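You operate a simulated robot arm through the tools that you are given. There is no shell and no other tool.

Carry out the task below with a simulated robot arm. There is one attempt and no reset: what you move stays moved.

Task
Switch the site box's main off and prove the BUS point dead.
Fine: try the orange tester on the LIVE point before and after; put it back. Set down upright: orange tester.

The check looks at the end state, three seconds after you hand in, the way a careful person would. Anything else that was tipped, shoved, dropped, spilled or broken makes it a failure.

Robot
A 6-joint arm with a two-finger gripper, fixed in place. Base frame: the origin is on the floor under the middle of its stand, x ahead of it, y to its left, z up; the work surface is at about z = 850. Units: mm, degrees, N and s.
It reaches about 1417 mm from its shoulder. Its first joint turns from -166.0 to 166.0 degrees. Payload 3.43 kg.
The tool frame sits at the grasp point between the pads (the TCP): z along the fingers, y along the line on which they close. The tips reach 20 mm beyond it. The gripper opens to 190 mm; its body begins 248 mm behind the TCP.
Orientation is that of the tool frame in the base frame, as a unit quaternion [w, x, y, z]. With the fingers straight down and closing along the base's y, the tool's x points along the base's -x, its y along +y and its z along -z.

Tools
- The arm moves only by the tool nudge_tool. Its argument "targets" is a list that holds one entry, the list of rows, each a list of 7 numbers: the shift along the tool's x, y, z in mm, then the turn, a rotation vector about the tool's x, y, z in degrees, then the gripper command, from -1 (shut) to 1 (fully open), values between in proportion. In form: [[[tx, ty, tz, rx, ry, rz, claw], ...]]. A call has 1 to 20 rows; each row shifts and turns the commanded pose from where the row before left it, along the tool's axes as they then stand. Rows are played at 5 a second. More than 50 mm and 8.6 degrees between two rows, or a gripper value outside its range, and nothing of the call is played. Where a pose cannot be reached the arm comes as near as it can. A force on the tool above 40 N (or 10 N above the force at the start of the call, whichever is more), or a blocked arm, ends the call early, and 0.2 s more pass. Each finger travels about 153 mm/s and halts on what it meets, pressing with about 44 N; the grip force reading is that of the motor and also rises with nothing between the fingers. The clock runs only during rows and for 0.2 s after the last one: add rows that do not move to give the fingers time. It gives the time, the measured TCP pose, the force on the tool (base axes), the opening and the grip force at its end, in the units of the frame above (readings bear some noise), with the torque about the TCP (base axes, N m) and any sound that the robot's microphone picked up.
- Cameras (640 x 400 px; columns grow to the right, rows downward): "scene" is fixed at [57.9, 670.5, 1730.1]; the picture's right is [-0.75, -0.66, 0.00], its down [-0.30, 0.34, -0.89] and it looks along [0.59, -0.67, -0.45] (base axes); focal length 310 px, centre (320, 200). "wrist" rides on the gripper at [70, -8, -288] in the tool frame; the picture's right is [0.12, 0.99, 0.00], its down [-0.96, 0.12, -0.25] and it looks along [-0.24, 0.03, 0.97] (tool axes); focal length 261 px, centre (320, 200). There is no depth. A picture from a camera that has moved, and an enlarged one, comes with that camera's place and axes in the base frame and with its lens. The place of the scene camera against the robot may be out by one fixed shift of up to 25 mm in any direction.
- camera(camera): a new picture of that camera. The clock stands still meanwhile.
- lift_body(by): moves the trunk up (or, below 0, down) by that many mm; the arm rides with it, the base frame stays. It gives what a move gives, with no picture.
- zoom(camera, box): a new picture of the part [left, top, right, bottom] of that camera's present view, enlarged. The clock stands still meanwhile.
- finish_job(): hands the job in; it is judged then, once.

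Places have to be worked out from the pictures, the camera data and where the tool is seen. Open the gripper and draw the arm clear of the work before you hand the job in, unless the task says otherwise.

The tools are called as name(argument=value, ...) on one line, values as JSON. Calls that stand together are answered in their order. nudge_tool: Moves the arm, as the interface text tells. Its arguments: {"type":"object","properties":{"targets":{"type":"array"}},"required":["targets"]} The other tools are called the same way: lift_body (by) moves the trunk up or down; camera (camera) takes a picture; zoom (camera, box) takes an enlarged picture of a part of a camera's view; finish_job () hands the job in.

At the start:

```text
t: 0.0
tcp_pos: [742.2, 119.3, 1363.7]
tool_rot: [0.0, -0.001, 1.0, -0.001]
contact_force: [0.5, -0.1, 0.7]
ft_torque: [-0.04, 0.04, 0.0]
opening: 190.1
grasp_force: 0.1
trunk travel left (down, up): [-225.0, 215.0]
```

scene: 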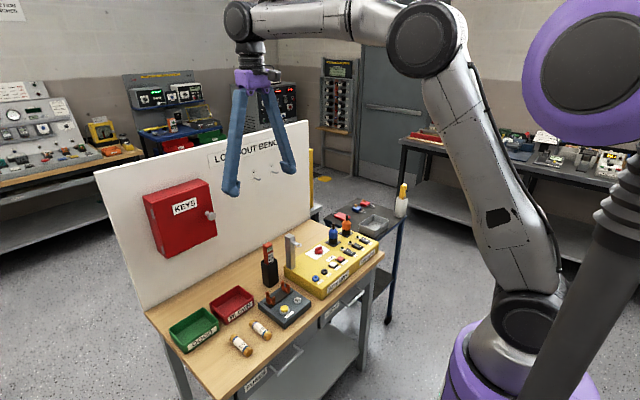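
wrist: 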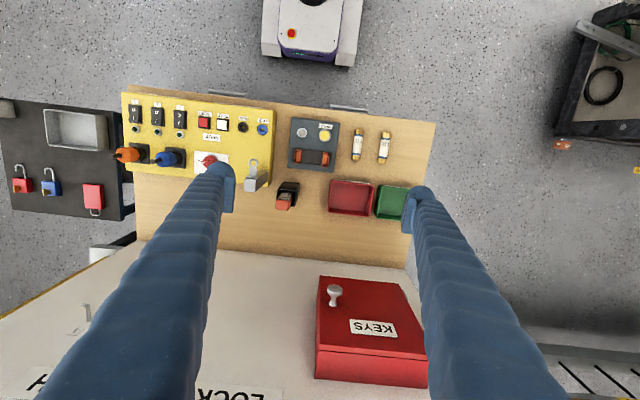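

The pictures show a bench with a yellow box, an orange tester and trays. I'll enlarge the relevant parts to read labels before moving anything.

zoom(camera="scene", box=[240, 190, 420, 330])

zoom(camera="wrist", box=[110, 80, 280, 200])

zoom(camera="wrist", box=[230, 100, 450, 240])

zoom(camera="scene", box=[150, 230, 330, 370])

```text
2.86 times, centred on (330, 260) of scene
camera zoom: at [57.9, 670.5, 1730.1], right [-0.75, -0.66, 0.0], down [-0.3, 0.34, -0.89], along [0.59, -0.67, -0.45], focal length 886 px, centre (291, 29)
```

zoom: 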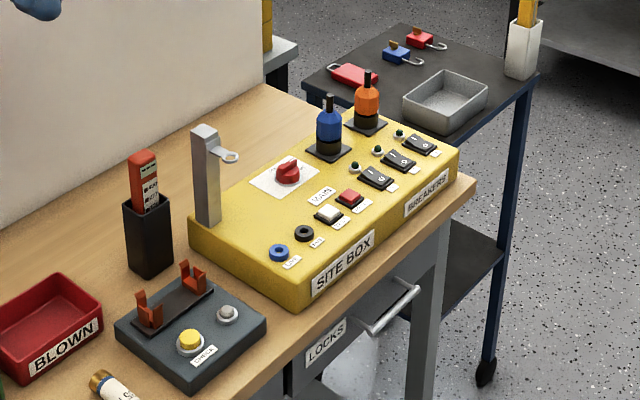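

```text
3.33 times, centred on (195, 140) of wrist
camera zoom: at [670.3, 111.0, 1651.8], right [-0.12, 0.99, 0.0], down [0.96, 0.12, 0.25], along [0.24, 0.03, -0.97], focal length 869 px, centre (737, 400)
```

zoom: 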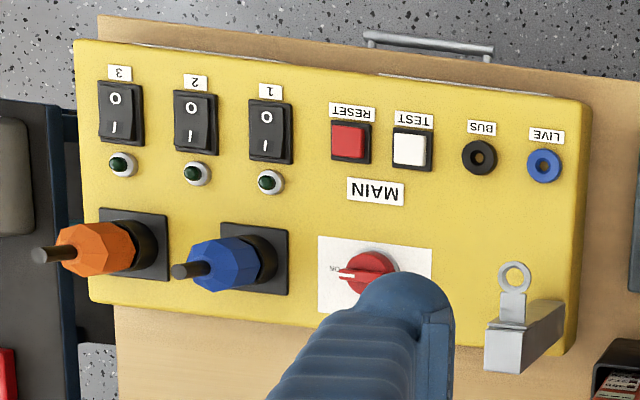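

```text
2.86 times, centred on (340, 170) of wrist
camera zoom: at [670.3, 111.0, 1651.8], right [-0.12, 0.99, 0.0], down [0.96, 0.12, 0.25], along [0.24, 0.03, -0.97], focal length 745 px, centre (263, 286)
```

zoom: 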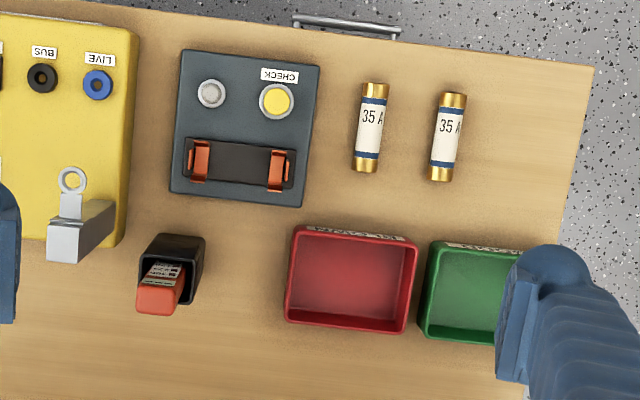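

```text
2.86 times, centred on (240, 300) of scene
camera zoom: at [57.9, 670.5, 1730.1], right [-0.75, -0.66, 0.0], down [-0.3, 0.34, -0.89], along [0.59, -0.67, -0.45], focal length 886 px, centre (549, -86)
```

zoom: 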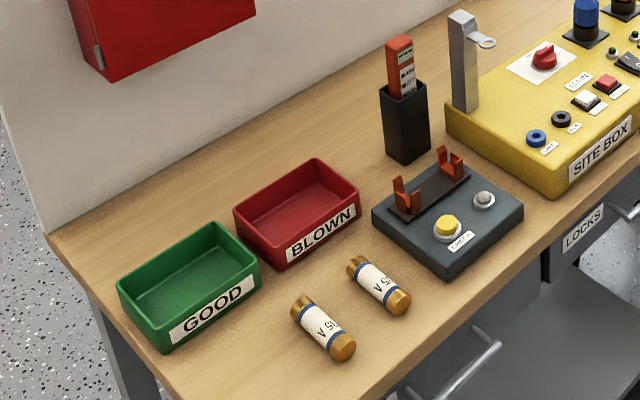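

The tester sits in the black holder, and the main knob is red with its pointer on ON. I'll zoom in more on the knob, tester and sockets.

zoom(camera="scene", box=[250, 225, 310, 275])

zoom(camera="scene", box=[300, 220, 350, 280])

zoom(camera="wrist", box=[180, 130, 250, 190])

zoom(camera="wrist", box=[260, 160, 320, 220])

```text
8.00 times, centred on (280, 250) of scene
camera zoom: at [57.9, 670.5, 1730.1], right [-0.75, -0.66, 0.0], down [-0.3, 0.34, -0.89], along [0.59, -0.67, -0.45], focal length 2481 px, centre (640, -200)
```

zoom: 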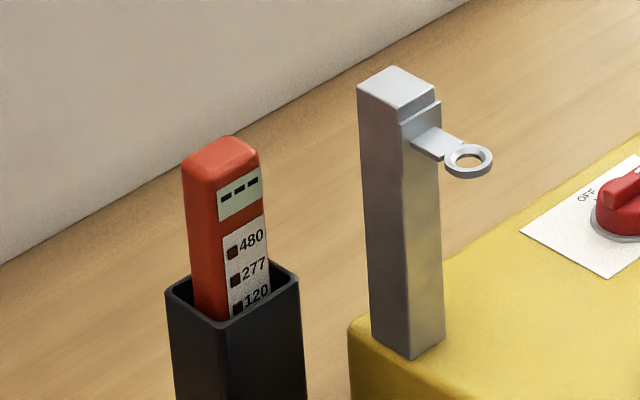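

```text
6.67 times, centred on (325, 250) of scene
camera zoom: at [57.9, 670.5, 1730.1], right [-0.75, -0.66, 0.0], down [-0.3, 0.34, -0.89], along [0.59, -0.67, -0.45], focal length 2068 px, centre (287, -133)
```

zoom: 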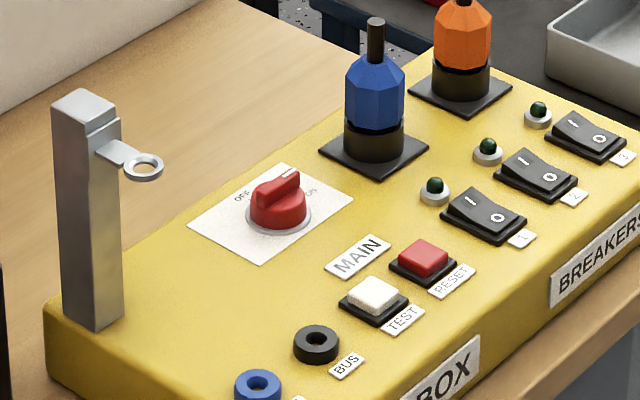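

```text
6.67 times, centred on (215, 160) of wrist
camera zoom: at [670.3, 111.0, 1651.8], right [-0.12, 0.99, 0.0], down [0.96, 0.12, 0.25], along [0.24, 0.03, -0.97], focal length 1738 px, centre (1020, 467)
```

zoom: 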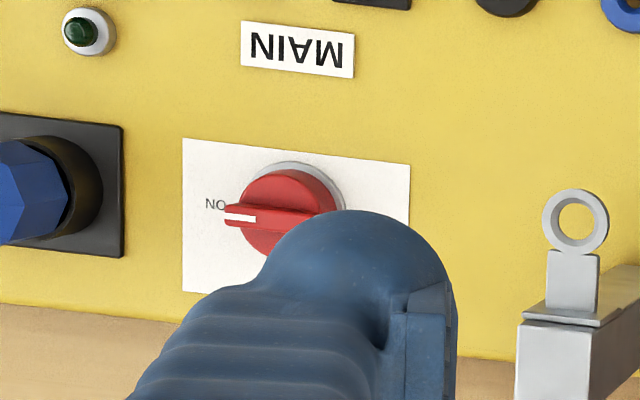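

```text
6.67 times, centred on (290, 190) of wrist
camera zoom: at [670.3, 111.0, 1651.8], right [-0.12, 0.99, 0.0], down [0.96, 0.12, 0.25], along [0.24, 0.03, -0.97], focal length 1738 px, centre (520, 267)
```

zoom: 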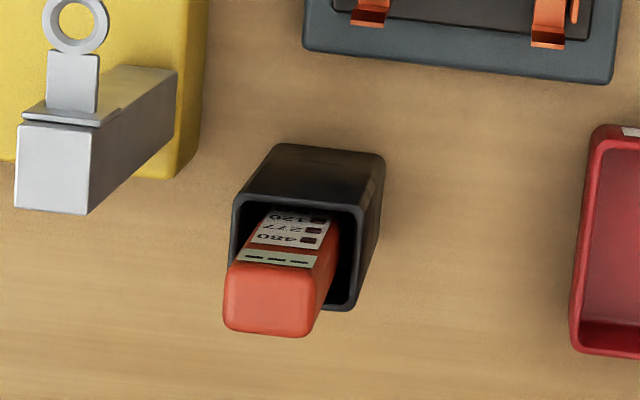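

The main knob's pointer is at ON (toward −y), OFF is toward +x, so it needs +90° about base z. I'll move the wrist camera over the knob at a safe height for a closer look.

nudge_tool(targets=[[[-2.25, -38, 14.25, 0, 0, 0, 1], [-2.25, -38, 14.25, 0, 0, 0, 1], [-2.25, -38, 14.25, 0, 0, 0, 1], [-2.25, -38, 14.25, 0, 0, 0, 1], [-2.25, -38, 14.25, 0, 0, 0, 1], [-2.25, -38, 14.25, 0, 0, 0, 1], [-2.25, -38, 14.25, 0, 0, 0, 1], [-2.25, -38, 14.25, 0, 0, 0, 1], [0, 0, 0, 0, 0, 0, 1], [0, 0, 0, 0, 0, 0, 1]]])

camera(camera="wrist")

camera(camera="scene")

```text
t: 2.2
tcp_pos: [755.9, -181.5, 1249.6]
tool_rot: [0.0, 0.0, 1.0, 0.001]
contact_force: [0.5, 0.4, 0.4]
ft_torque: [-0.13, 0.05, -0.02]
opening: 189.9
grasp_force: 0.1
trunk travel left (down, up): [-225.0, 215.0]
```

```text
taken
camera wrist: at [685.0, -190.8, 1537.9], right [-0.12, 0.99, 0.0], down [0.96, 0.12, 0.25], along [0.24, 0.03, -0.97], focal length 261 px, centre (320, 200)
```

wrist: 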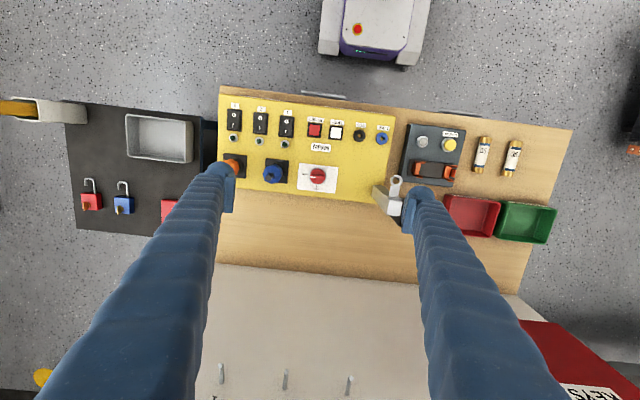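

```text
taken
```

scene: 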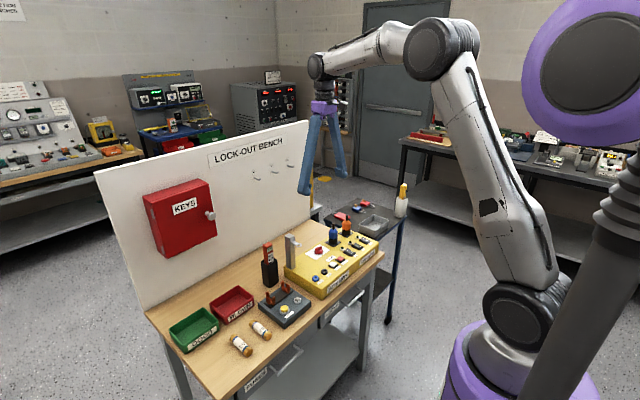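

The camera prediction matched well. I'll zoom for precise features of knob, sockets, tester and post.

zoom(camera="wrist", box=[280, 150, 360, 200])

zoom(camera="wrist", box=[340, 110, 420, 160])

zoom(camera="wrist", box=[360, 150, 440, 230])

```text
8.00 times, centred on (320, 175) of wrist
camera zoom: at [685.0, -190.8, 1537.9], right [-0.12, 0.99, 0.0], down [0.96, 0.12, 0.25], along [0.24, 0.03, -0.97], focal length 2085 px, centre (320, 400)
```

zoom: 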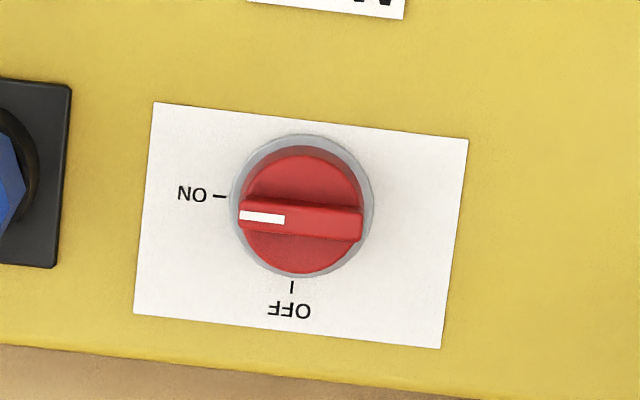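

```text
8.00 times, centred on (380, 135) of wrist
camera zoom: at [685.0, -190.8, 1537.9], right [-0.12, 0.99, 0.0], down [0.96, 0.12, 0.25], along [0.24, 0.03, -0.97], focal length 2085 px, centre (-160, 720)
```

zoom: 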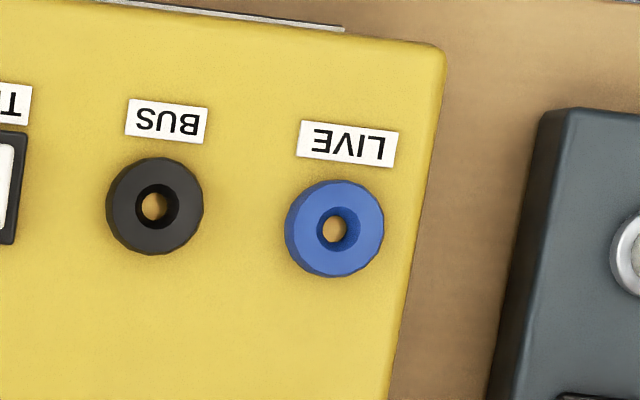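

```text
5.00 times, centred on (400, 190) of wrist
camera zoom: at [685.0, -190.8, 1537.9], right [-0.12, 0.99, 0.0], down [0.96, 0.12, 0.25], along [0.24, 0.03, -0.97], focal length 1303 px, centre (-80, 250)
```

zoom: 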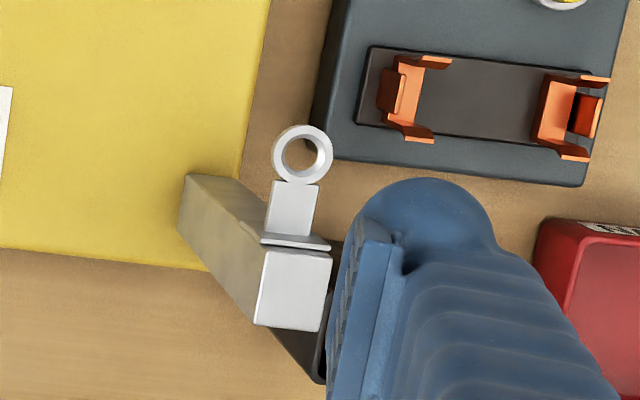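

LIVE triangulates to about (678, −47, 917), BUS to (678, −100, 917), and the knob axis to about (783, −184) with bar top near z≈938. I'll zoom the scene camera to judge knob heights and the finger shape.

zoom(camera="scene", box=[305, 235, 337, 260])

zoom(camera="scene", box=[285, 90, 365, 200])

zoom(camera="scene", box=[255, 235, 285, 295])

```text
16.00 times, centred on (321, 248) of scene
camera zoom: at [57.9, 670.5, 1730.1], right [-0.75, -0.66, 0.0], down [-0.3, 0.34, -0.89], along [0.59, -0.67, -0.45], focal length 4962 px, centre (304, -560)
```

zoom: 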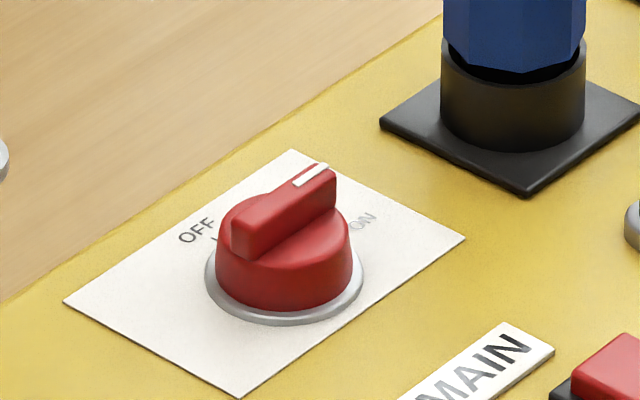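

```text
3.64 times, centred on (325, 145) of scene
camera zoom: at [57.9, 670.5, 1730.1], right [-0.75, -0.66, 0.0], down [-0.3, 0.34, -0.89], along [0.59, -0.67, -0.45], focal length 1128 px, centre (302, 400)
```

zoom: 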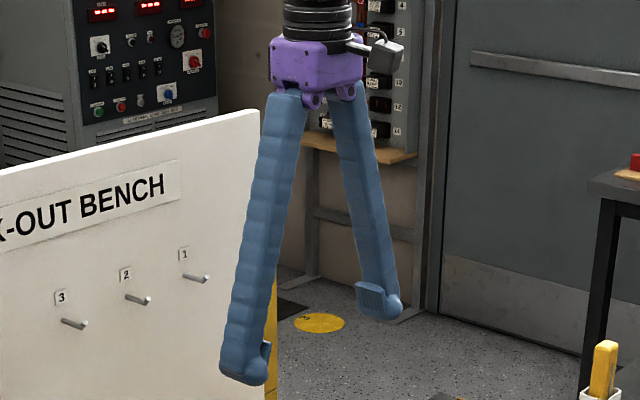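

```text
6.67 times, centred on (270, 265) of scene
camera zoom: at [57.9, 670.5, 1730.1], right [-0.75, -0.66, 0.0], down [-0.3, 0.34, -0.89], along [0.59, -0.67, -0.45], focal length 2068 px, centre (653, -233)
```

zoom: 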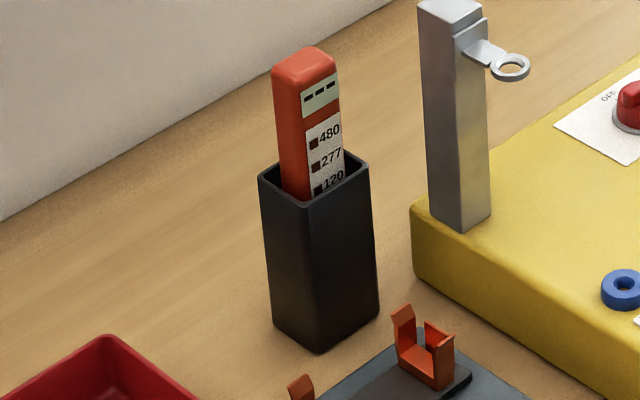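

Bar top is at z≈938, cylinder top near 930, box face near 912. I'll move over the knob, turn the tool so the fingers close along x, and narrow the opening.

nudge_tool(targets=[[[-9.3, -1, 43, 0, 0, 0, 1], [-9.3, -1, 43, 0, 0, 0, 0.6], [-9.4, -1, 43, 0, 0, 0, 0.2], [0, 0, 0, 0, 0, 8.182, -0.4], [0, 0, 0, 0, 0, 8.182, -0.4], [0, 0, 0, 0, 0, 8.182, -0.4], [0, 0, 0, 0, 0, 8.182, -0.4], [0, 0, 0, 0, 0, 8.182, -0.4], [0, 0, 0, 0, 0, 8.182, -0.4], [0, 0, 0, 0, 0, 8.182, -0.4], [0, 0, 0, 0, 0, 8.182, -0.4], [0, 0, 0, 0, 0, 8.182, -0.4], [0, 0, 0, 0, 0, 8.182, -0.4], [0, 0, 0, 0, 0, 8.182, -0.4], [0, 0, 0, 0, 0, 0, -0.4], [0, 0, 0, 0, 0, 0, -0.4]]])

camera(camera="wrist")

camera(camera="scene")

```text
t: 5.6
tcp_pos: [786.8, -186.6, 1122.3]
tool_rot: [-0.001, 0.707, 0.707, 0.0]
contact_force: [-0.2, -0.4, 1.3]
ft_torque: [0.01, -0.02, -0.01]
opening: 57.2
grasp_force: 0.1
trunk travel left (down, up): [-225.0, 215.0]
```

```text
taken
camera wrist: at [777.8, -116.9, 1409.5], right [0.99, 0.12, 0.0], down [0.11, -0.96, 0.25], along [0.03, -0.25, -0.97], focal length 261 px, centre (320, 200)
```

wrist: 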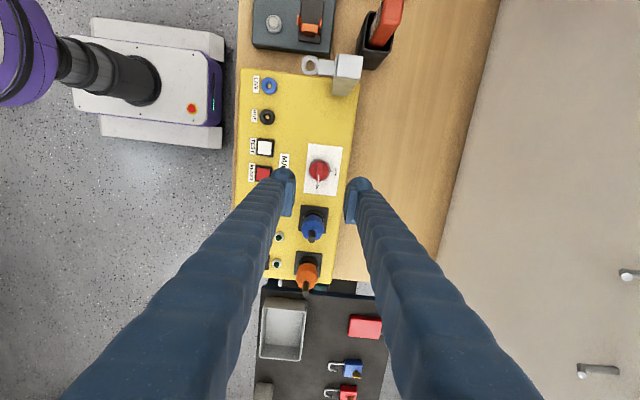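

```text
taken
```

scene: 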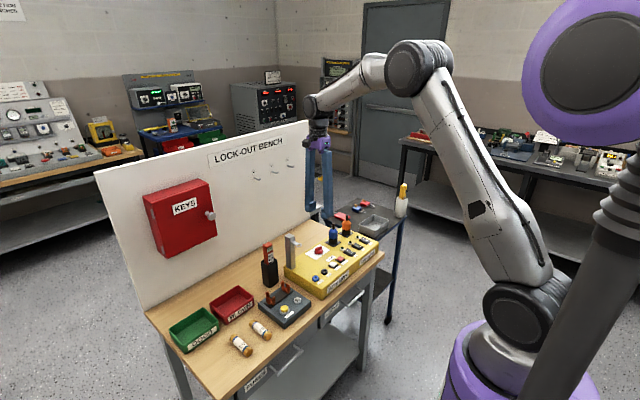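

Orientation is right. I'll zoom on the knob to refine its position from this third view.

zoom(camera="wrist", box=[290, 140, 350, 210])

zoom(camera="wrist", box=[350, 0, 420, 80])

```text
5.71 times, centred on (320, 175) of wrist
camera zoom: at [777.8, -116.9, 1409.5], right [0.99, 0.12, 0.0], down [0.11, -0.96, 0.25], along [0.03, -0.25, -0.97], focal length 1489 px, centre (320, 343)
```

zoom: 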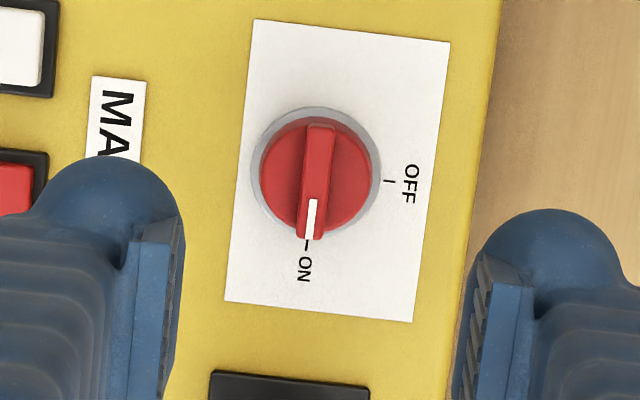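

```text
5.00 times, centred on (385, 40) of wrist
camera zoom: at [777.8, -116.9, 1409.5], right [0.99, 0.12, 0.0], down [0.11, -0.96, 0.25], along [0.03, -0.25, -0.97], focal length 1303 px, centre (-5, 1000)
```

zoom: 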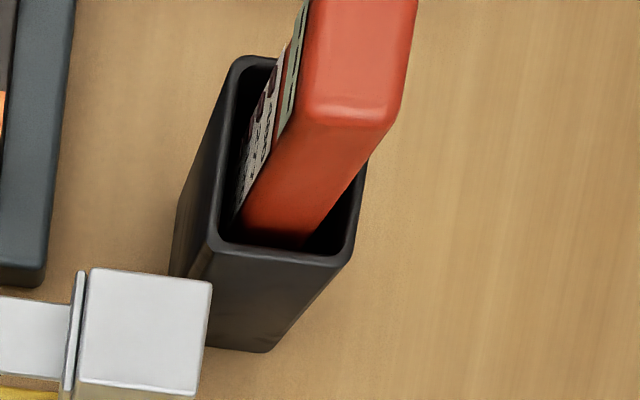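

Knob axis confirmed at about (784, −184). I'll centre on it and descend to TCP z≈970 with about 36 mm opening, then check.

nudge_tool(targets=[[[2.8, -1.8, 0, 0, 0, 0, -0.62], [0, 0, 38, 0, 0, 0, -0.62], [0, 0, 38, 0, 0, 0, -0.62], [0, 0, 38, 0, 0, 0, -0.62], [0, 0, 37, 0, 0, 0, -0.62], [0, 0, 0, 0, 0, 0, -0.62], [0, 0, 0, 0, 0, 0, -0.62]]])

camera(camera="wrist")

zoom(camera="scene", box=[290, 200, 370, 270])

```text
t: 7.2
tcp_pos: [785.8, -186.2, 969.7]
tool_rot: [-0.001, 0.707, 0.707, 0.0]
contact_force: [-0.5, -0.6, -0.5]
ft_torque: [0.02, 0.0, 0.02]
opening: 36.2
grasp_force: 0.0
trunk travel left (down, up): [-225.0, 215.0]
```

```text
taken
camera wrist: at [777.2, -115.3, 1258.4], right [0.99, 0.12, 0.0], down [0.12, -0.96, 0.25], along [0.03, -0.25, -0.97], focal length 261 px, centre (320, 200)
```

wrist: 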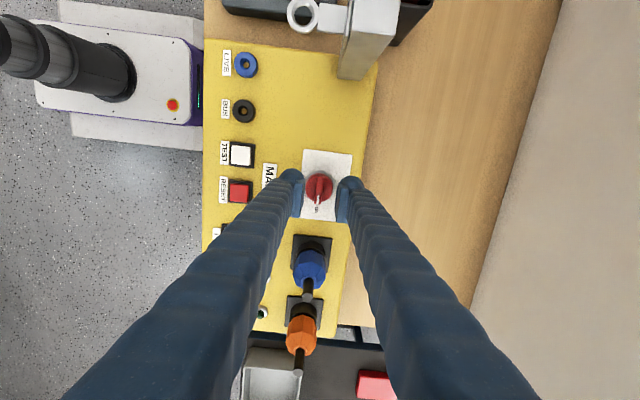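

```text
5.71 times, centred on (330, 235) of scene
camera zoom: at [57.9, 670.5, 1730.1], right [-0.75, -0.66, 0.0], down [-0.3, 0.34, -0.89], along [0.59, -0.67, -0.45], focal length 1772 px, centre (263, 0)
```

zoom: 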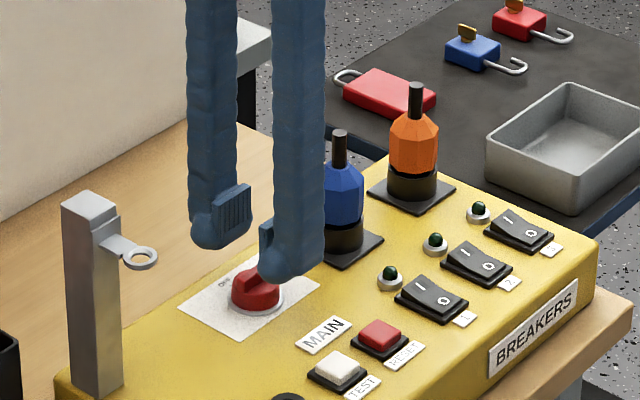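

The fingers now straddle the knob from above. I'll zoom the wrist view to check centring over the bar.

zoom(camera="wrist", box=[280, 160, 360, 220])

zoom(camera="scene", box=[305, 220, 345, 260])

```text
6.67 times, centred on (320, 190) of wrist
camera zoom: at [777.2, -115.3, 1258.4], right [0.99, 0.12, 0.0], down [0.12, -0.96, 0.25], along [0.03, -0.25, -0.97], focal length 1738 px, centre (320, 267)
```

zoom: 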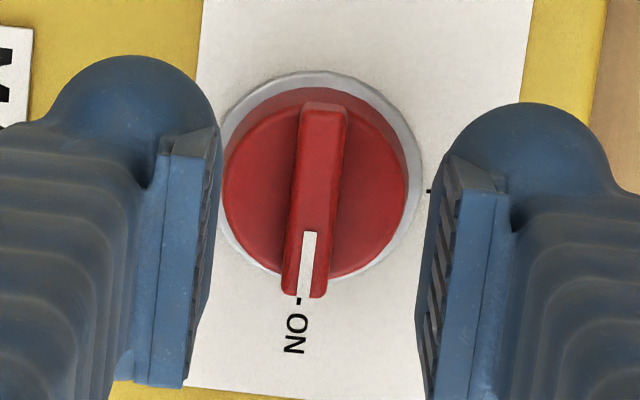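

```text
10.00 times, centred on (325, 240) of scene
camera zoom: at [57.9, 670.5, 1730.1], right [-0.75, -0.66, 0.0], down [-0.3, 0.34, -0.89], along [0.59, -0.67, -0.45], focal length 3101 px, centre (270, -200)
```

zoom: 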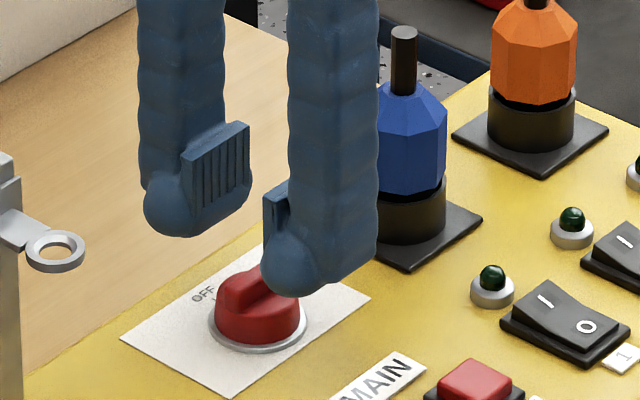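

The bar sits centred between the pads; only a ~2 mm shift in y is needed. I'll descend in small rows so the tips sit just above the knob's cylinder.

nudge_tool(targets=[[[1.9, -0.9, 0, 0, 0, 0, -0.62], [0, 0, 4, 0, 0, 0, -0.62], [0, 0, 4, 0, 0, 0, -0.62], [0, 0, 4, 0, 0, 0, -0.62], [0, 0, 4, 0, 0, 0, -0.62], [0, 0, 0, 0, 0, 0, -0.62]]])

zoom(camera="scene", box=[305, 220, 345, 260])

zoom(camera="wrist", box=[280, 160, 360, 220])

```text
t: 8.6
tcp_pos: [784.4, -183.7, 953.7]
tool_rot: [0.0, 0.707, 0.707, 0.0]
contact_force: [0.5, 0.0, 0.0]
ft_torque: [0.02, 0.03, -0.01]
opening: 36.2
grasp_force: 0.0
trunk travel left (down, up): [-225.0, 215.0]
```

```text
10.00 times, centred on (325, 240) of scene
camera zoom: at [57.9, 670.5, 1730.1], right [-0.75, -0.66, 0.0], down [-0.3, 0.34, -0.89], along [0.59, -0.67, -0.45], focal length 3101 px, centre (270, -200)
```

zoom: 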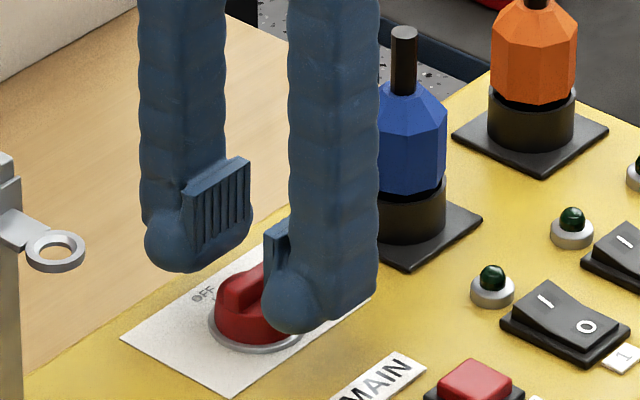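

```text
6.67 times, centred on (320, 190) of wrist
camera zoom: at [774.5, -112.8, 1242.1], right [0.99, 0.12, 0.0], down [0.12, -0.96, 0.25], along [0.03, -0.25, -0.97], focal length 1738 px, centre (320, 267)
```

zoom: 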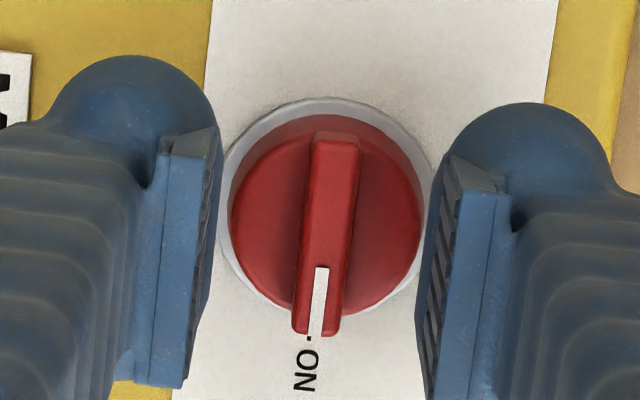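

No contact yet and the bar is ~1.5 mm off-centre in x. I'll correct that, go 2 mm lower, and close on the bar.

nudge_tool(targets=[[[0, 1.5, 1, 0, 0, 0, -0.62], [0, 0, 1, 0, 0, 0, -0.62], [0, 0, 0, 0, 0, 0, -0.8], [0, 0, 0, 0, 0, 0, -0.9], [0, 0, 0, 0, 0, 0, -1], [0, 0, 0, 0, 0, 0, -1], [0, 0, 0, 0, 0, 0, -1]]])

zoom(camera="wrist", box=[280, 160, 360, 220])

zoom(camera="scene", box=[305, 220, 345, 260])

```text
t: 10.2
tcp_pos: [783.6, -183.3, 955.2]
tool_rot: [0.002, 0.707, 0.707, 0.001]
contact_force: [-5.4, 0.7, 34.4]
ft_torque: [0.05, 0.11, 0.01]
opening: 5.8
grasp_force: 34.4
trunk travel left (down, up): [-225.0, 215.0]
```

```text
6.67 times, centred on (320, 190) of wrist
camera zoom: at [774.3, -112.7, 1243.9], right [0.99, 0.12, 0.0], down [0.11, -0.96, 0.25], along [0.03, -0.25, -0.97], focal length 1738 px, centre (320, 267)
```

zoom: 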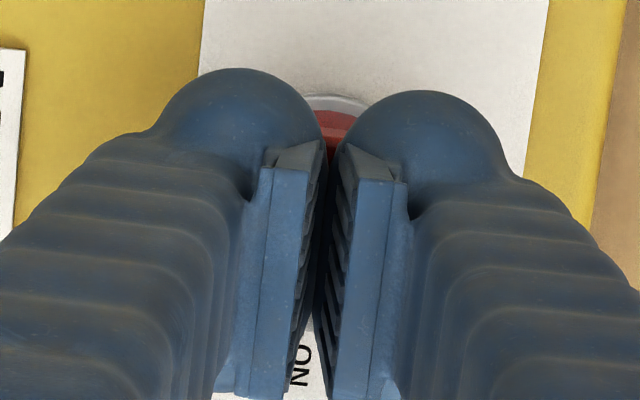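

```text
10.00 times, centred on (325, 240) of scene
camera zoom: at [57.9, 670.5, 1730.1], right [-0.75, -0.66, 0.0], down [-0.3, 0.34, -0.89], along [0.59, -0.67, -0.45], focal length 3101 px, centre (270, -200)
```

zoom: 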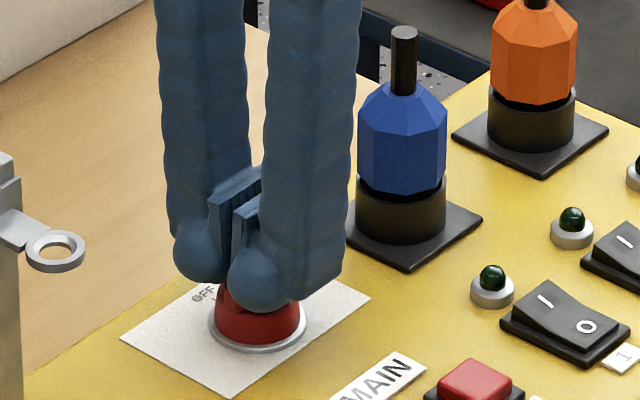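

The bar is gripped (opening 5.8 mm) but the tips press on the cylinder with 34 N. I'll raise the command 2.5 mm to relieve it.

nudge_tool(targets=[[[0, 0, -2.5, 0, 0, 0, -1], [0, 0, 0, 0, 0, 0, -1], [0, 0, 0, 0, 0, 0, -1]]])

zoom(camera="scene", box=[305, 220, 345, 260])

```text
t: 11.0
tcp_pos: [785.2, -184.3, 955.9]
tool_rot: [0.001, 0.707, 0.707, 0.001]
contact_force: [2.1, -4.1, 22.8]
ft_torque: [-0.09, 0.0, 0.01]
opening: 6.0
grasp_force: 34.1
trunk travel left (down, up): [-225.0, 215.0]
```

```text
10.00 times, centred on (325, 240) of scene
camera zoom: at [57.9, 670.5, 1730.1], right [-0.75, -0.66, 0.0], down [-0.3, 0.34, -0.89], along [0.59, -0.67, -0.45], focal length 3101 px, centre (270, -200)
```

zoom: 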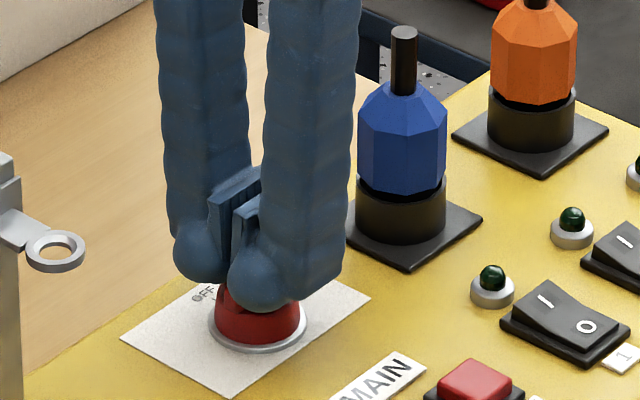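

Force dropped to 23 N. I'll raise another 3 mm to nearly unload it before turning.

nudge_tool(targets=[[[0, 0, -3, 0, 0, 0, -1], [0, 0, 0, 0, 0, 0, -1], [0, 0, 0, 0, 0, 0, -1]]])

```text
t: 11.8
tcp_pos: [785.8, -182.5, 956.7]
tool_rot: [0.0, 0.707, 0.707, 0.0]
contact_force: [0.4, 0.6, 0.2]
ft_torque: [0.02, 0.01, 0.01]
opening: 0.1
grasp_force: 33.5
trunk travel left (down, up): [-225.0, 215.0]
```

The rounded fingertips can't get a bite on the shallow bar (they slid up off it; knob not moved). Better: grip the knob along the bar's length with the tips lower, outside the cylinder. First I'll raise and turn the tool −180° to check that the wrist has the needed range.

nudge_tool(targets=[[[0, 0, -40, 0, 0, 0, -1], [0, 0, -40, 0, 0, 0, -0.8], [0, 0, 0, 0, 0, -8.182, -0.5], [0, 0, 0, 0, 0, -8.182, -0.5], [0, 0, 0, 0, 0, -8.182, -0.5], [0, 0, 0, 0, 0, -8.182, -0.5], [0, 0, 0, 0, 0, -8.182, -0.5], [0, 0, 0, 0, 0, -8.182, -0.5], [0, 0, 0, 0, 0, -8.182, -0.5], [0, 0, 0, 0, 0, -8.182, -0.5], [0, 0, 0, 0, 0, -8.182, -0.5], [0, 0, 0, 0, 0, -8.182, -0.5], [0, 0, 0, 0, 0, -8.18, -0.5], [0, 0, 0, 0, 0, 0, -0.5], [0, 0, 0, 0, 0, 0, -0.5]]])

zoom(camera="scene", box=[295, 200, 365, 260])

camera(camera="wrist")

```text
t: 15.0
tcp_pos: [786.0, -183.8, 1037.7]
tool_rot: [-0.001, 0.0, 1.0, 0.0]
contact_force: [0.6, -0.5, -0.4]
ft_torque: [-0.01, -0.02, 0.04]
opening: 47.5
grasp_force: 0.2
trunk travel left (down, up): [-225.0, 215.0]
```

```text
6.67 times, centred on (330, 230) of scene
camera zoom: at [57.9, 670.5, 1730.1], right [-0.75, -0.66, 0.0], down [-0.3, 0.34, -0.89], along [0.59, -0.67, -0.45], focal length 2068 px, centre (253, 0)
```

zoom: 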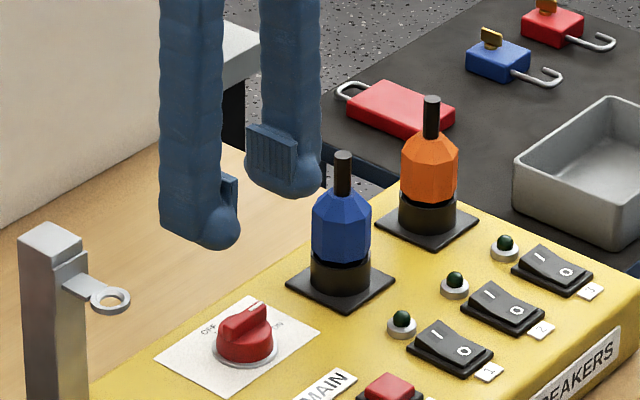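

```text
taken
camera wrist: at [714.3, -191.5, 1325.9], right [-0.12, 0.99, 0.0], down [0.96, 0.12, 0.25], along [0.24, 0.03, -0.97], focal length 261 px, centre (320, 200)
```

wrist: 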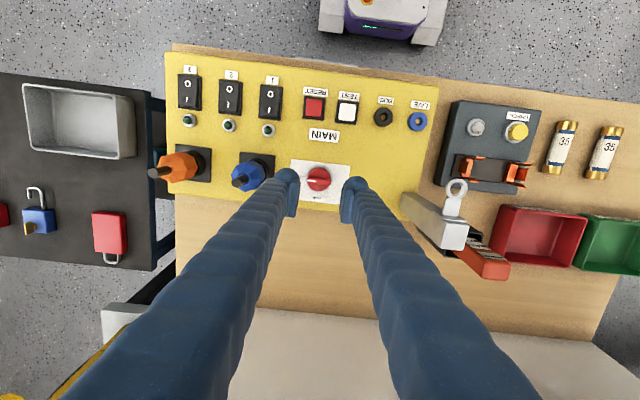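

The knob is still at ON, upright and undisturbed. I'll test the further −90° of wrist rotation in air.

nudge_tool(targets=[[[0, 0, -20, 0, 0, 0, -0.5], [0, 0, 0, 0, 0, -8.182, -0.5], [0, 0, 0, 0, 0, -8.182, -0.5], [0, 0, 0, 0, 0, -8.182, -0.5], [0, 0, 0, 0, 0, -8.182, -0.5], [0, 0, 0, 0, 0, -8.182, -0.5], [0, 0, 0, 0, 0, -8.182, -0.5], [0, 0, 0, 0, 0, -8.182, -0.5], [0, 0, 0, 0, 0, -8.182, -0.5], [0, 0, 0, 0, 0, -8.182, -0.5], [0, 0, 0, 0, 0, -8.182, -0.5], [0, 0, 0, 0, 0, -8.18, -0.5], [0, 0, 0, 0, 0, 0, -0.5], [0, 0, 0, 0, 0, 0, -0.5]]])

```text
t: 18.0
tcp_pos: [786.1, -184.7, 1057.2]
tool_rot: [0.001, 0.707, -0.707, 0.0]
contact_force: [-1.2, -0.1, -0.3]
ft_torque: [0.02, 0.0, -0.01]
opening: 47.5
grasp_force: 0.0
trunk travel left (down, up): [-225.0, 215.0]
```

The full range is available. I'll rotate back to standard, take a closer look, and centre over the knob.

nudge_tool(targets=[[[0, 0, 0, 0, 0, 8.182, -0.5], [0, 0, 0, 0, 0, 8.182, -0.5], [0, 0, 0, 0, 0, 8.182, -0.5], [0, 0, 0, 0, 0, 8.182, -0.5], [0, 0, 0, 0, 0, 8.182, -0.5], [0, 0, 0, 0, 0, 8.182, -0.5], [0, 0, 0, 0, 0, 8.182, -0.5], [0, 0, 0, 0, 0, 8.182, -0.5], [0, 0, 0, 0, 0, 8.182, -0.5], [0, 0, 0, 0, 0, 8.182, -0.5], [0, 0, 0, 0, 0, 8.18, -0.5], [1.7, 0, 40, 0, 0, 0, -0.5], [0, 0, 40, 0, 0, 0, -0.5], [0, 0, 0, 0, 0, 0, -0.5], [0, 0, 0, 0, 0, 0, -0.5]]])

zoom(camera="wrist", box=[280, 160, 360, 220])

zoom(camera="scene", box=[305, 215, 345, 255])

```text
t: 21.2
tcp_pos: [783.0, -186.2, 975.0]
tool_rot: [0.0, 0.0, 1.0, 0.0]
contact_force: [-0.3, -0.8, 0.9]
ft_torque: [-0.02, 0.0, -0.01]
opening: 47.4
grasp_force: 0.0
trunk travel left (down, up): [-225.0, 215.0]
```

```text
6.67 times, centred on (320, 190) of wrist
camera zoom: at [710.9, -195.2, 1263.3], right [-0.12, 0.99, 0.0], down [0.96, 0.12, 0.25], along [0.24, 0.03, -0.97], focal length 1738 px, centre (320, 267)
```

zoom: 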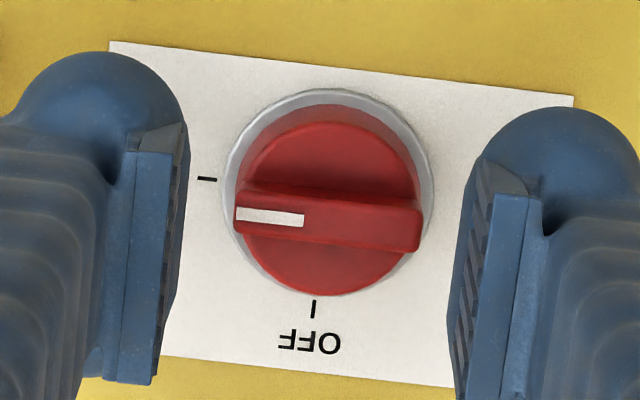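

```text
10.00 times, centred on (325, 235) of scene
camera zoom: at [57.9, 670.5, 1730.1], right [-0.75, -0.66, 0.0], down [-0.3, 0.34, -0.89], along [0.59, -0.67, -0.45], focal length 3101 px, centre (270, -150)
```

zoom: 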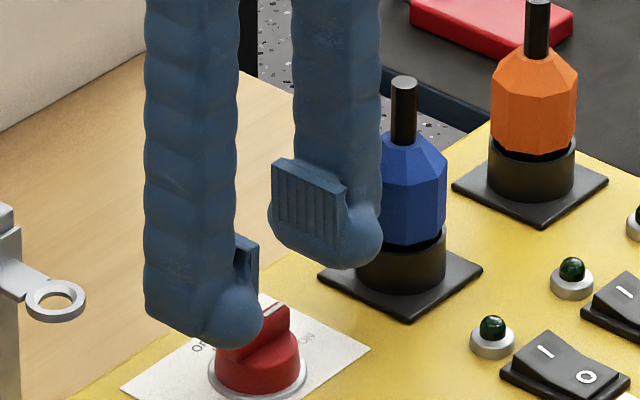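

The knob is at TCP + (2.6, 2.5) mm in xy. I'll centre and descend around it to TCP z≈938 in small rows.

nudge_tool(targets=[[[-2.6, 2.5, 0, 0, 0, 0, -0.5], [0, 0, 8, 0, 0, 0, -0.5], [0, 0, 8, 0, 0, 0, -0.5], [0, 0, 5, 0, 0, 0, -0.5], [0, 0, 5, 0, 0, 0, -0.5], [0, 0, 5, 0, 0, 0, -0.5], [0, 0, 5, 0, 0, 0, -0.5], [0, 0, 0, 0, 0, 0, -0.5], [0, 0, 0, 0, 0, 0, -0.5]]])

zoom(camera="wrist", box=[280, 160, 360, 220])

zoom(camera="scene", box=[305, 220, 345, 260])

```text
t: 23.2
tcp_pos: [786.2, -180.8, 943.2]
tool_rot: [-0.001, -0.001, 1.0, 0.0]
contact_force: [-0.2, 0.4, 0.5]
ft_torque: [-0.01, -0.01, 0.03]
opening: 47.5
grasp_force: 0.0
trunk travel left (down, up): [-225.0, 215.0]
```

```text
6.67 times, centred on (320, 190) of wrist
camera zoom: at [715.2, -189.1, 1230.8], right [-0.12, 0.99, 0.0], down [0.96, 0.12, 0.25], along [0.24, 0.03, -0.97], focal length 1738 px, centre (320, 267)
```

zoom: 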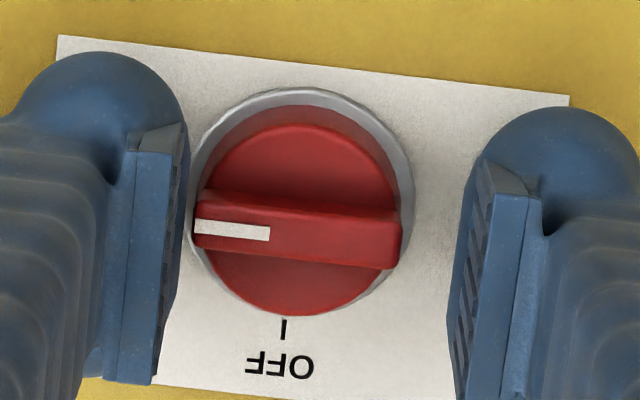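

```text
10.00 times, centred on (325, 240) of scene
camera zoom: at [57.9, 670.5, 1730.1], right [-0.75, -0.66, 0.0], down [-0.3, 0.34, -0.89], along [0.59, -0.67, -0.45], focal length 3101 px, centre (270, -200)
```

zoom: 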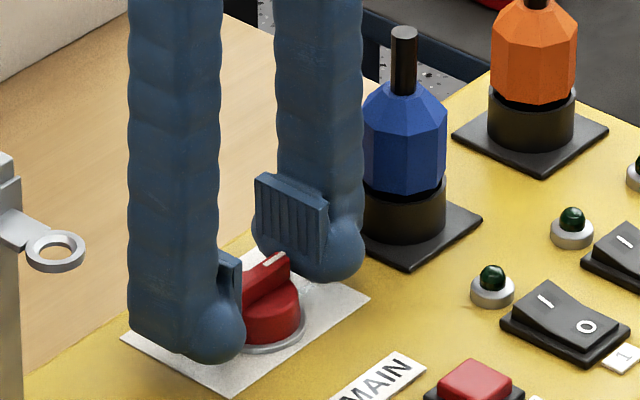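

The pose drifted as it settled. I'll idle one second to see the settled pose.

nudge_tool(targets=[[[0, 0, 0, 0, 0, 0, -0.5], [0, 0, 0, 0, 0, 0, -0.5], [0, 0, 0, 0, 0, 0, -0.5], [0, 0, 0, 0, 0, 0, -0.5], [0, 0, 0, 0, 0, 0, -0.5]]])

zoom(camera="wrist", box=[280, 160, 360, 220])

```text
t: 24.4
tcp_pos: [786.0, -180.7, 943.0]
tool_rot: [0.0, 0.0, 1.0, 0.0]
contact_force: [0.3, -0.2, 0.1]
ft_torque: [0.04, -0.01, 0.04]
opening: 47.5
grasp_force: 0.0
trunk travel left (down, up): [-225.0, 215.0]
```

```text
6.67 times, centred on (320, 190) of wrist
camera zoom: at [715.2, -189.1, 1230.8], right [-0.12, 0.99, 0.0], down [0.96, 0.12, 0.25], along [0.24, 0.03, -0.97], focal length 1738 px, centre (320, 267)
```

zoom: 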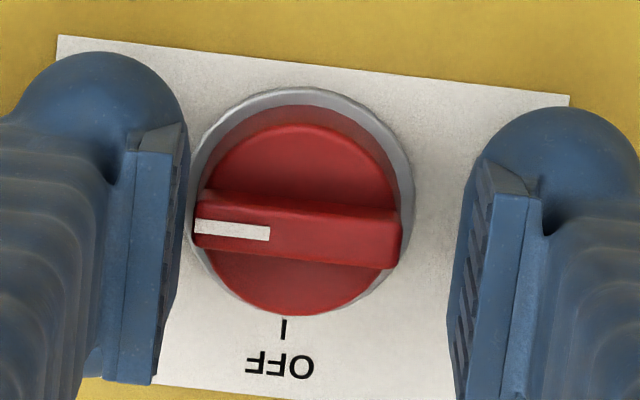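

Pose is steady, so I'll just correct iteratively: shift (−2.2, −3.7) mm in xy and 4 mm lower.

nudge_tool(targets=[[[1.1, -1.85, 0, 0, 0, 0, -0.5], [1.1, -1.85, 2, 0, 0, 0, -0.5], [0, 0, 2, 0, 0, 0, -0.5], [0, 0, 0, 0, 0, 0, -0.5], [0, 0, 0, 0, 0, 0, -0.5]]])

zoom(camera="wrist", box=[280, 160, 360, 220])

```text
t: 25.6
tcp_pos: [782.7, -185.1, 937.8]
tool_rot: [-0.001, 0.0, 1.0, 0.001]
contact_force: [0.1, 0.2, -0.4]
ft_torque: [0.01, -0.01, 0.0]
opening: 47.6
grasp_force: 0.0
trunk travel left (down, up): [-225.0, 215.0]
```

```text
6.67 times, centred on (320, 190) of wrist
camera zoom: at [712.3, -193.1, 1226.0], right [-0.12, 0.99, 0.0], down [0.96, 0.12, 0.25], along [0.24, 0.03, -0.97], focal length 1738 px, centre (320, 267)
```

zoom: 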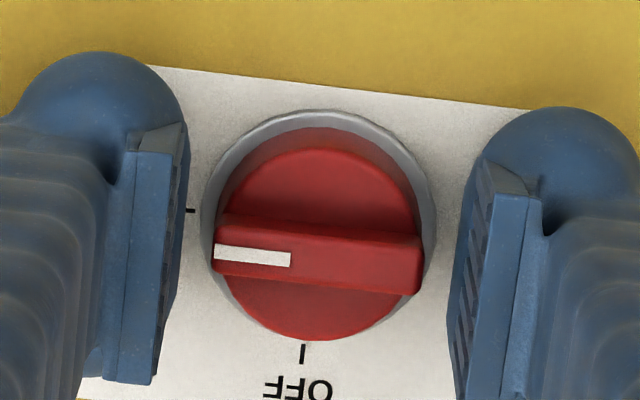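

Bar centre now coincides with the TCP axis, tips about 6 mm above the box face with no contact. Closing on the knob along the bar's length.

nudge_tool(targets=[[[0, 0, 0, 0, 0, 0, -0.6], [0, 0, 0, 0, 0, 0, -0.7], [0, 0, 0, 0, 0, 0, -0.8], [0, 0, 0, 0, 0, 0, -1], [0, 0, 0, 0, 0, 0, -1], [0, 0, 0, 0, 0, 0, -1]]])

zoom(camera="wrist", box=[280, 160, 360, 220])

```text
t: 27.0
tcp_pos: [783.2, -184.3, 937.1]
tool_rot: [-0.001, 0.0, 1.0, 0.0]
contact_force: [0.3, -2.0, -0.9]
ft_torque: [0.0, 0.03, 0.05]
opening: 35.6
grasp_force: 45.3
trunk travel left (down, up): [-225.0, 215.0]
```

```text
6.67 times, centred on (320, 190) of wrist
camera zoom: at [712.3, -193.3, 1226.0], right [-0.12, 0.99, 0.0], down [0.96, 0.12, 0.25], along [0.24, 0.03, -0.97], focal length 1738 px, centre (320, 267)
```

zoom: 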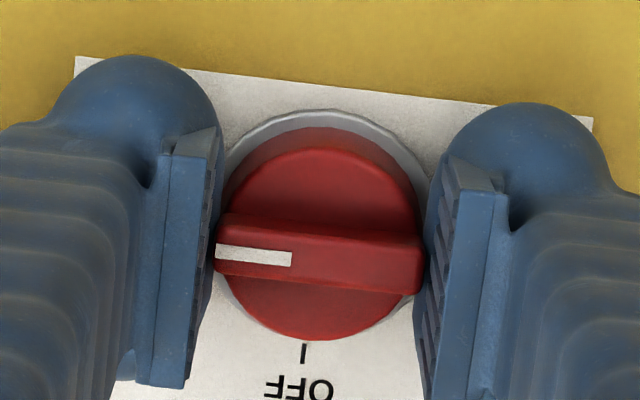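

Solid grip at 35.6 mm, 45 N. I'll turn the first 24° (base +z) and check that the knob follows.

nudge_tool(targets=[[[0, 0, 0, 0, 0, -6, -1], [0, 0, 0, 0, 0, -6, -1], [0, 0, 0, 0, 0, -6, -1], [0, 0, 0, 0, 0, -6, -1], [0, 0, 0, 0, 0, 0, -1]]])

zoom(camera="wrist", box=[280, 160, 360, 220])

```text
t: 28.2
tcp_pos: [783.9, -185.9, 938.3]
tool_rot: [-0.001, -0.208, 0.978, -0.001]
contact_force: [-1.6, -14.1, -0.7]
ft_torque: [-0.19, 0.0, -0.03]
opening: 35.7
grasp_force: 45.3
trunk travel left (down, up): [-225.0, 215.0]
```

```text
6.67 times, centred on (320, 190) of wrist
camera zoom: at [722.0, -221.8, 1226.0], right [-0.51, 0.86, 0.0], down [0.83, 0.5, 0.25], along [0.21, 0.13, -0.97], focal length 1738 px, centre (320, 267)
```

zoom: 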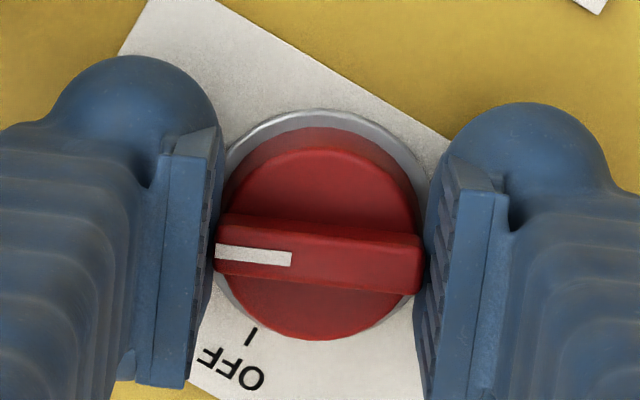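

The knob turns with the grip and the pointer moves toward OFF. There's a 14 N side load, so I'll ease 2 mm toward −y while turning another 36°.

nudge_tool(targets=[[[0.8, -1.8, 0, 0, 0, -6, -1], [0, 0, 0, 0, 0, -6, -1], [0, 0, 0, 0, 0, -6, -1], [0, 0, 0, 0, 0, -6, -1], [0, 0, 0, 0, 0, -6, -1], [0, 0, 0, 0, 0, -6, -1], [0, 0, 0, 0, 0, 0, -1]]])

zoom(camera="wrist", box=[280, 160, 360, 220])

```text
t: 29.8
tcp_pos: [783.8, -186.6, 936.7]
tool_rot: [-0.001, -0.501, 0.865, 0.001]
contact_force: [-5.4, 3.3, -3.5]
ft_torque: [0.09, -0.01, 0.01]
opening: 35.6
grasp_force: 44.8
trunk travel left (down, up): [-225.0, 215.0]
```

```text
6.67 times, centred on (320, 190) of wrist
camera zoom: at [755.8, -251.4, 1226.0], right [-0.92, 0.39, 0.0], down [0.38, 0.89, 0.25], along [0.1, 0.23, -0.97], focal length 1738 px, centre (320, 267)
```

zoom: 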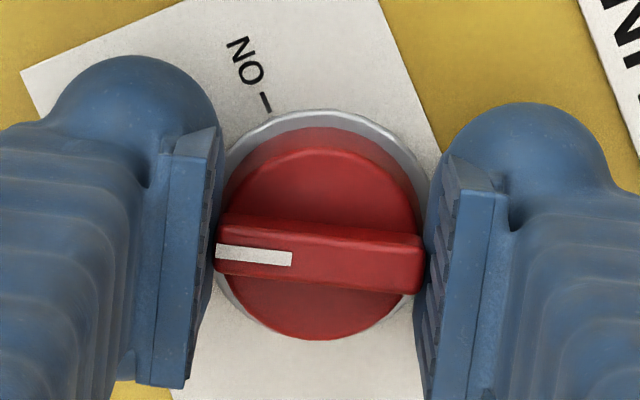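

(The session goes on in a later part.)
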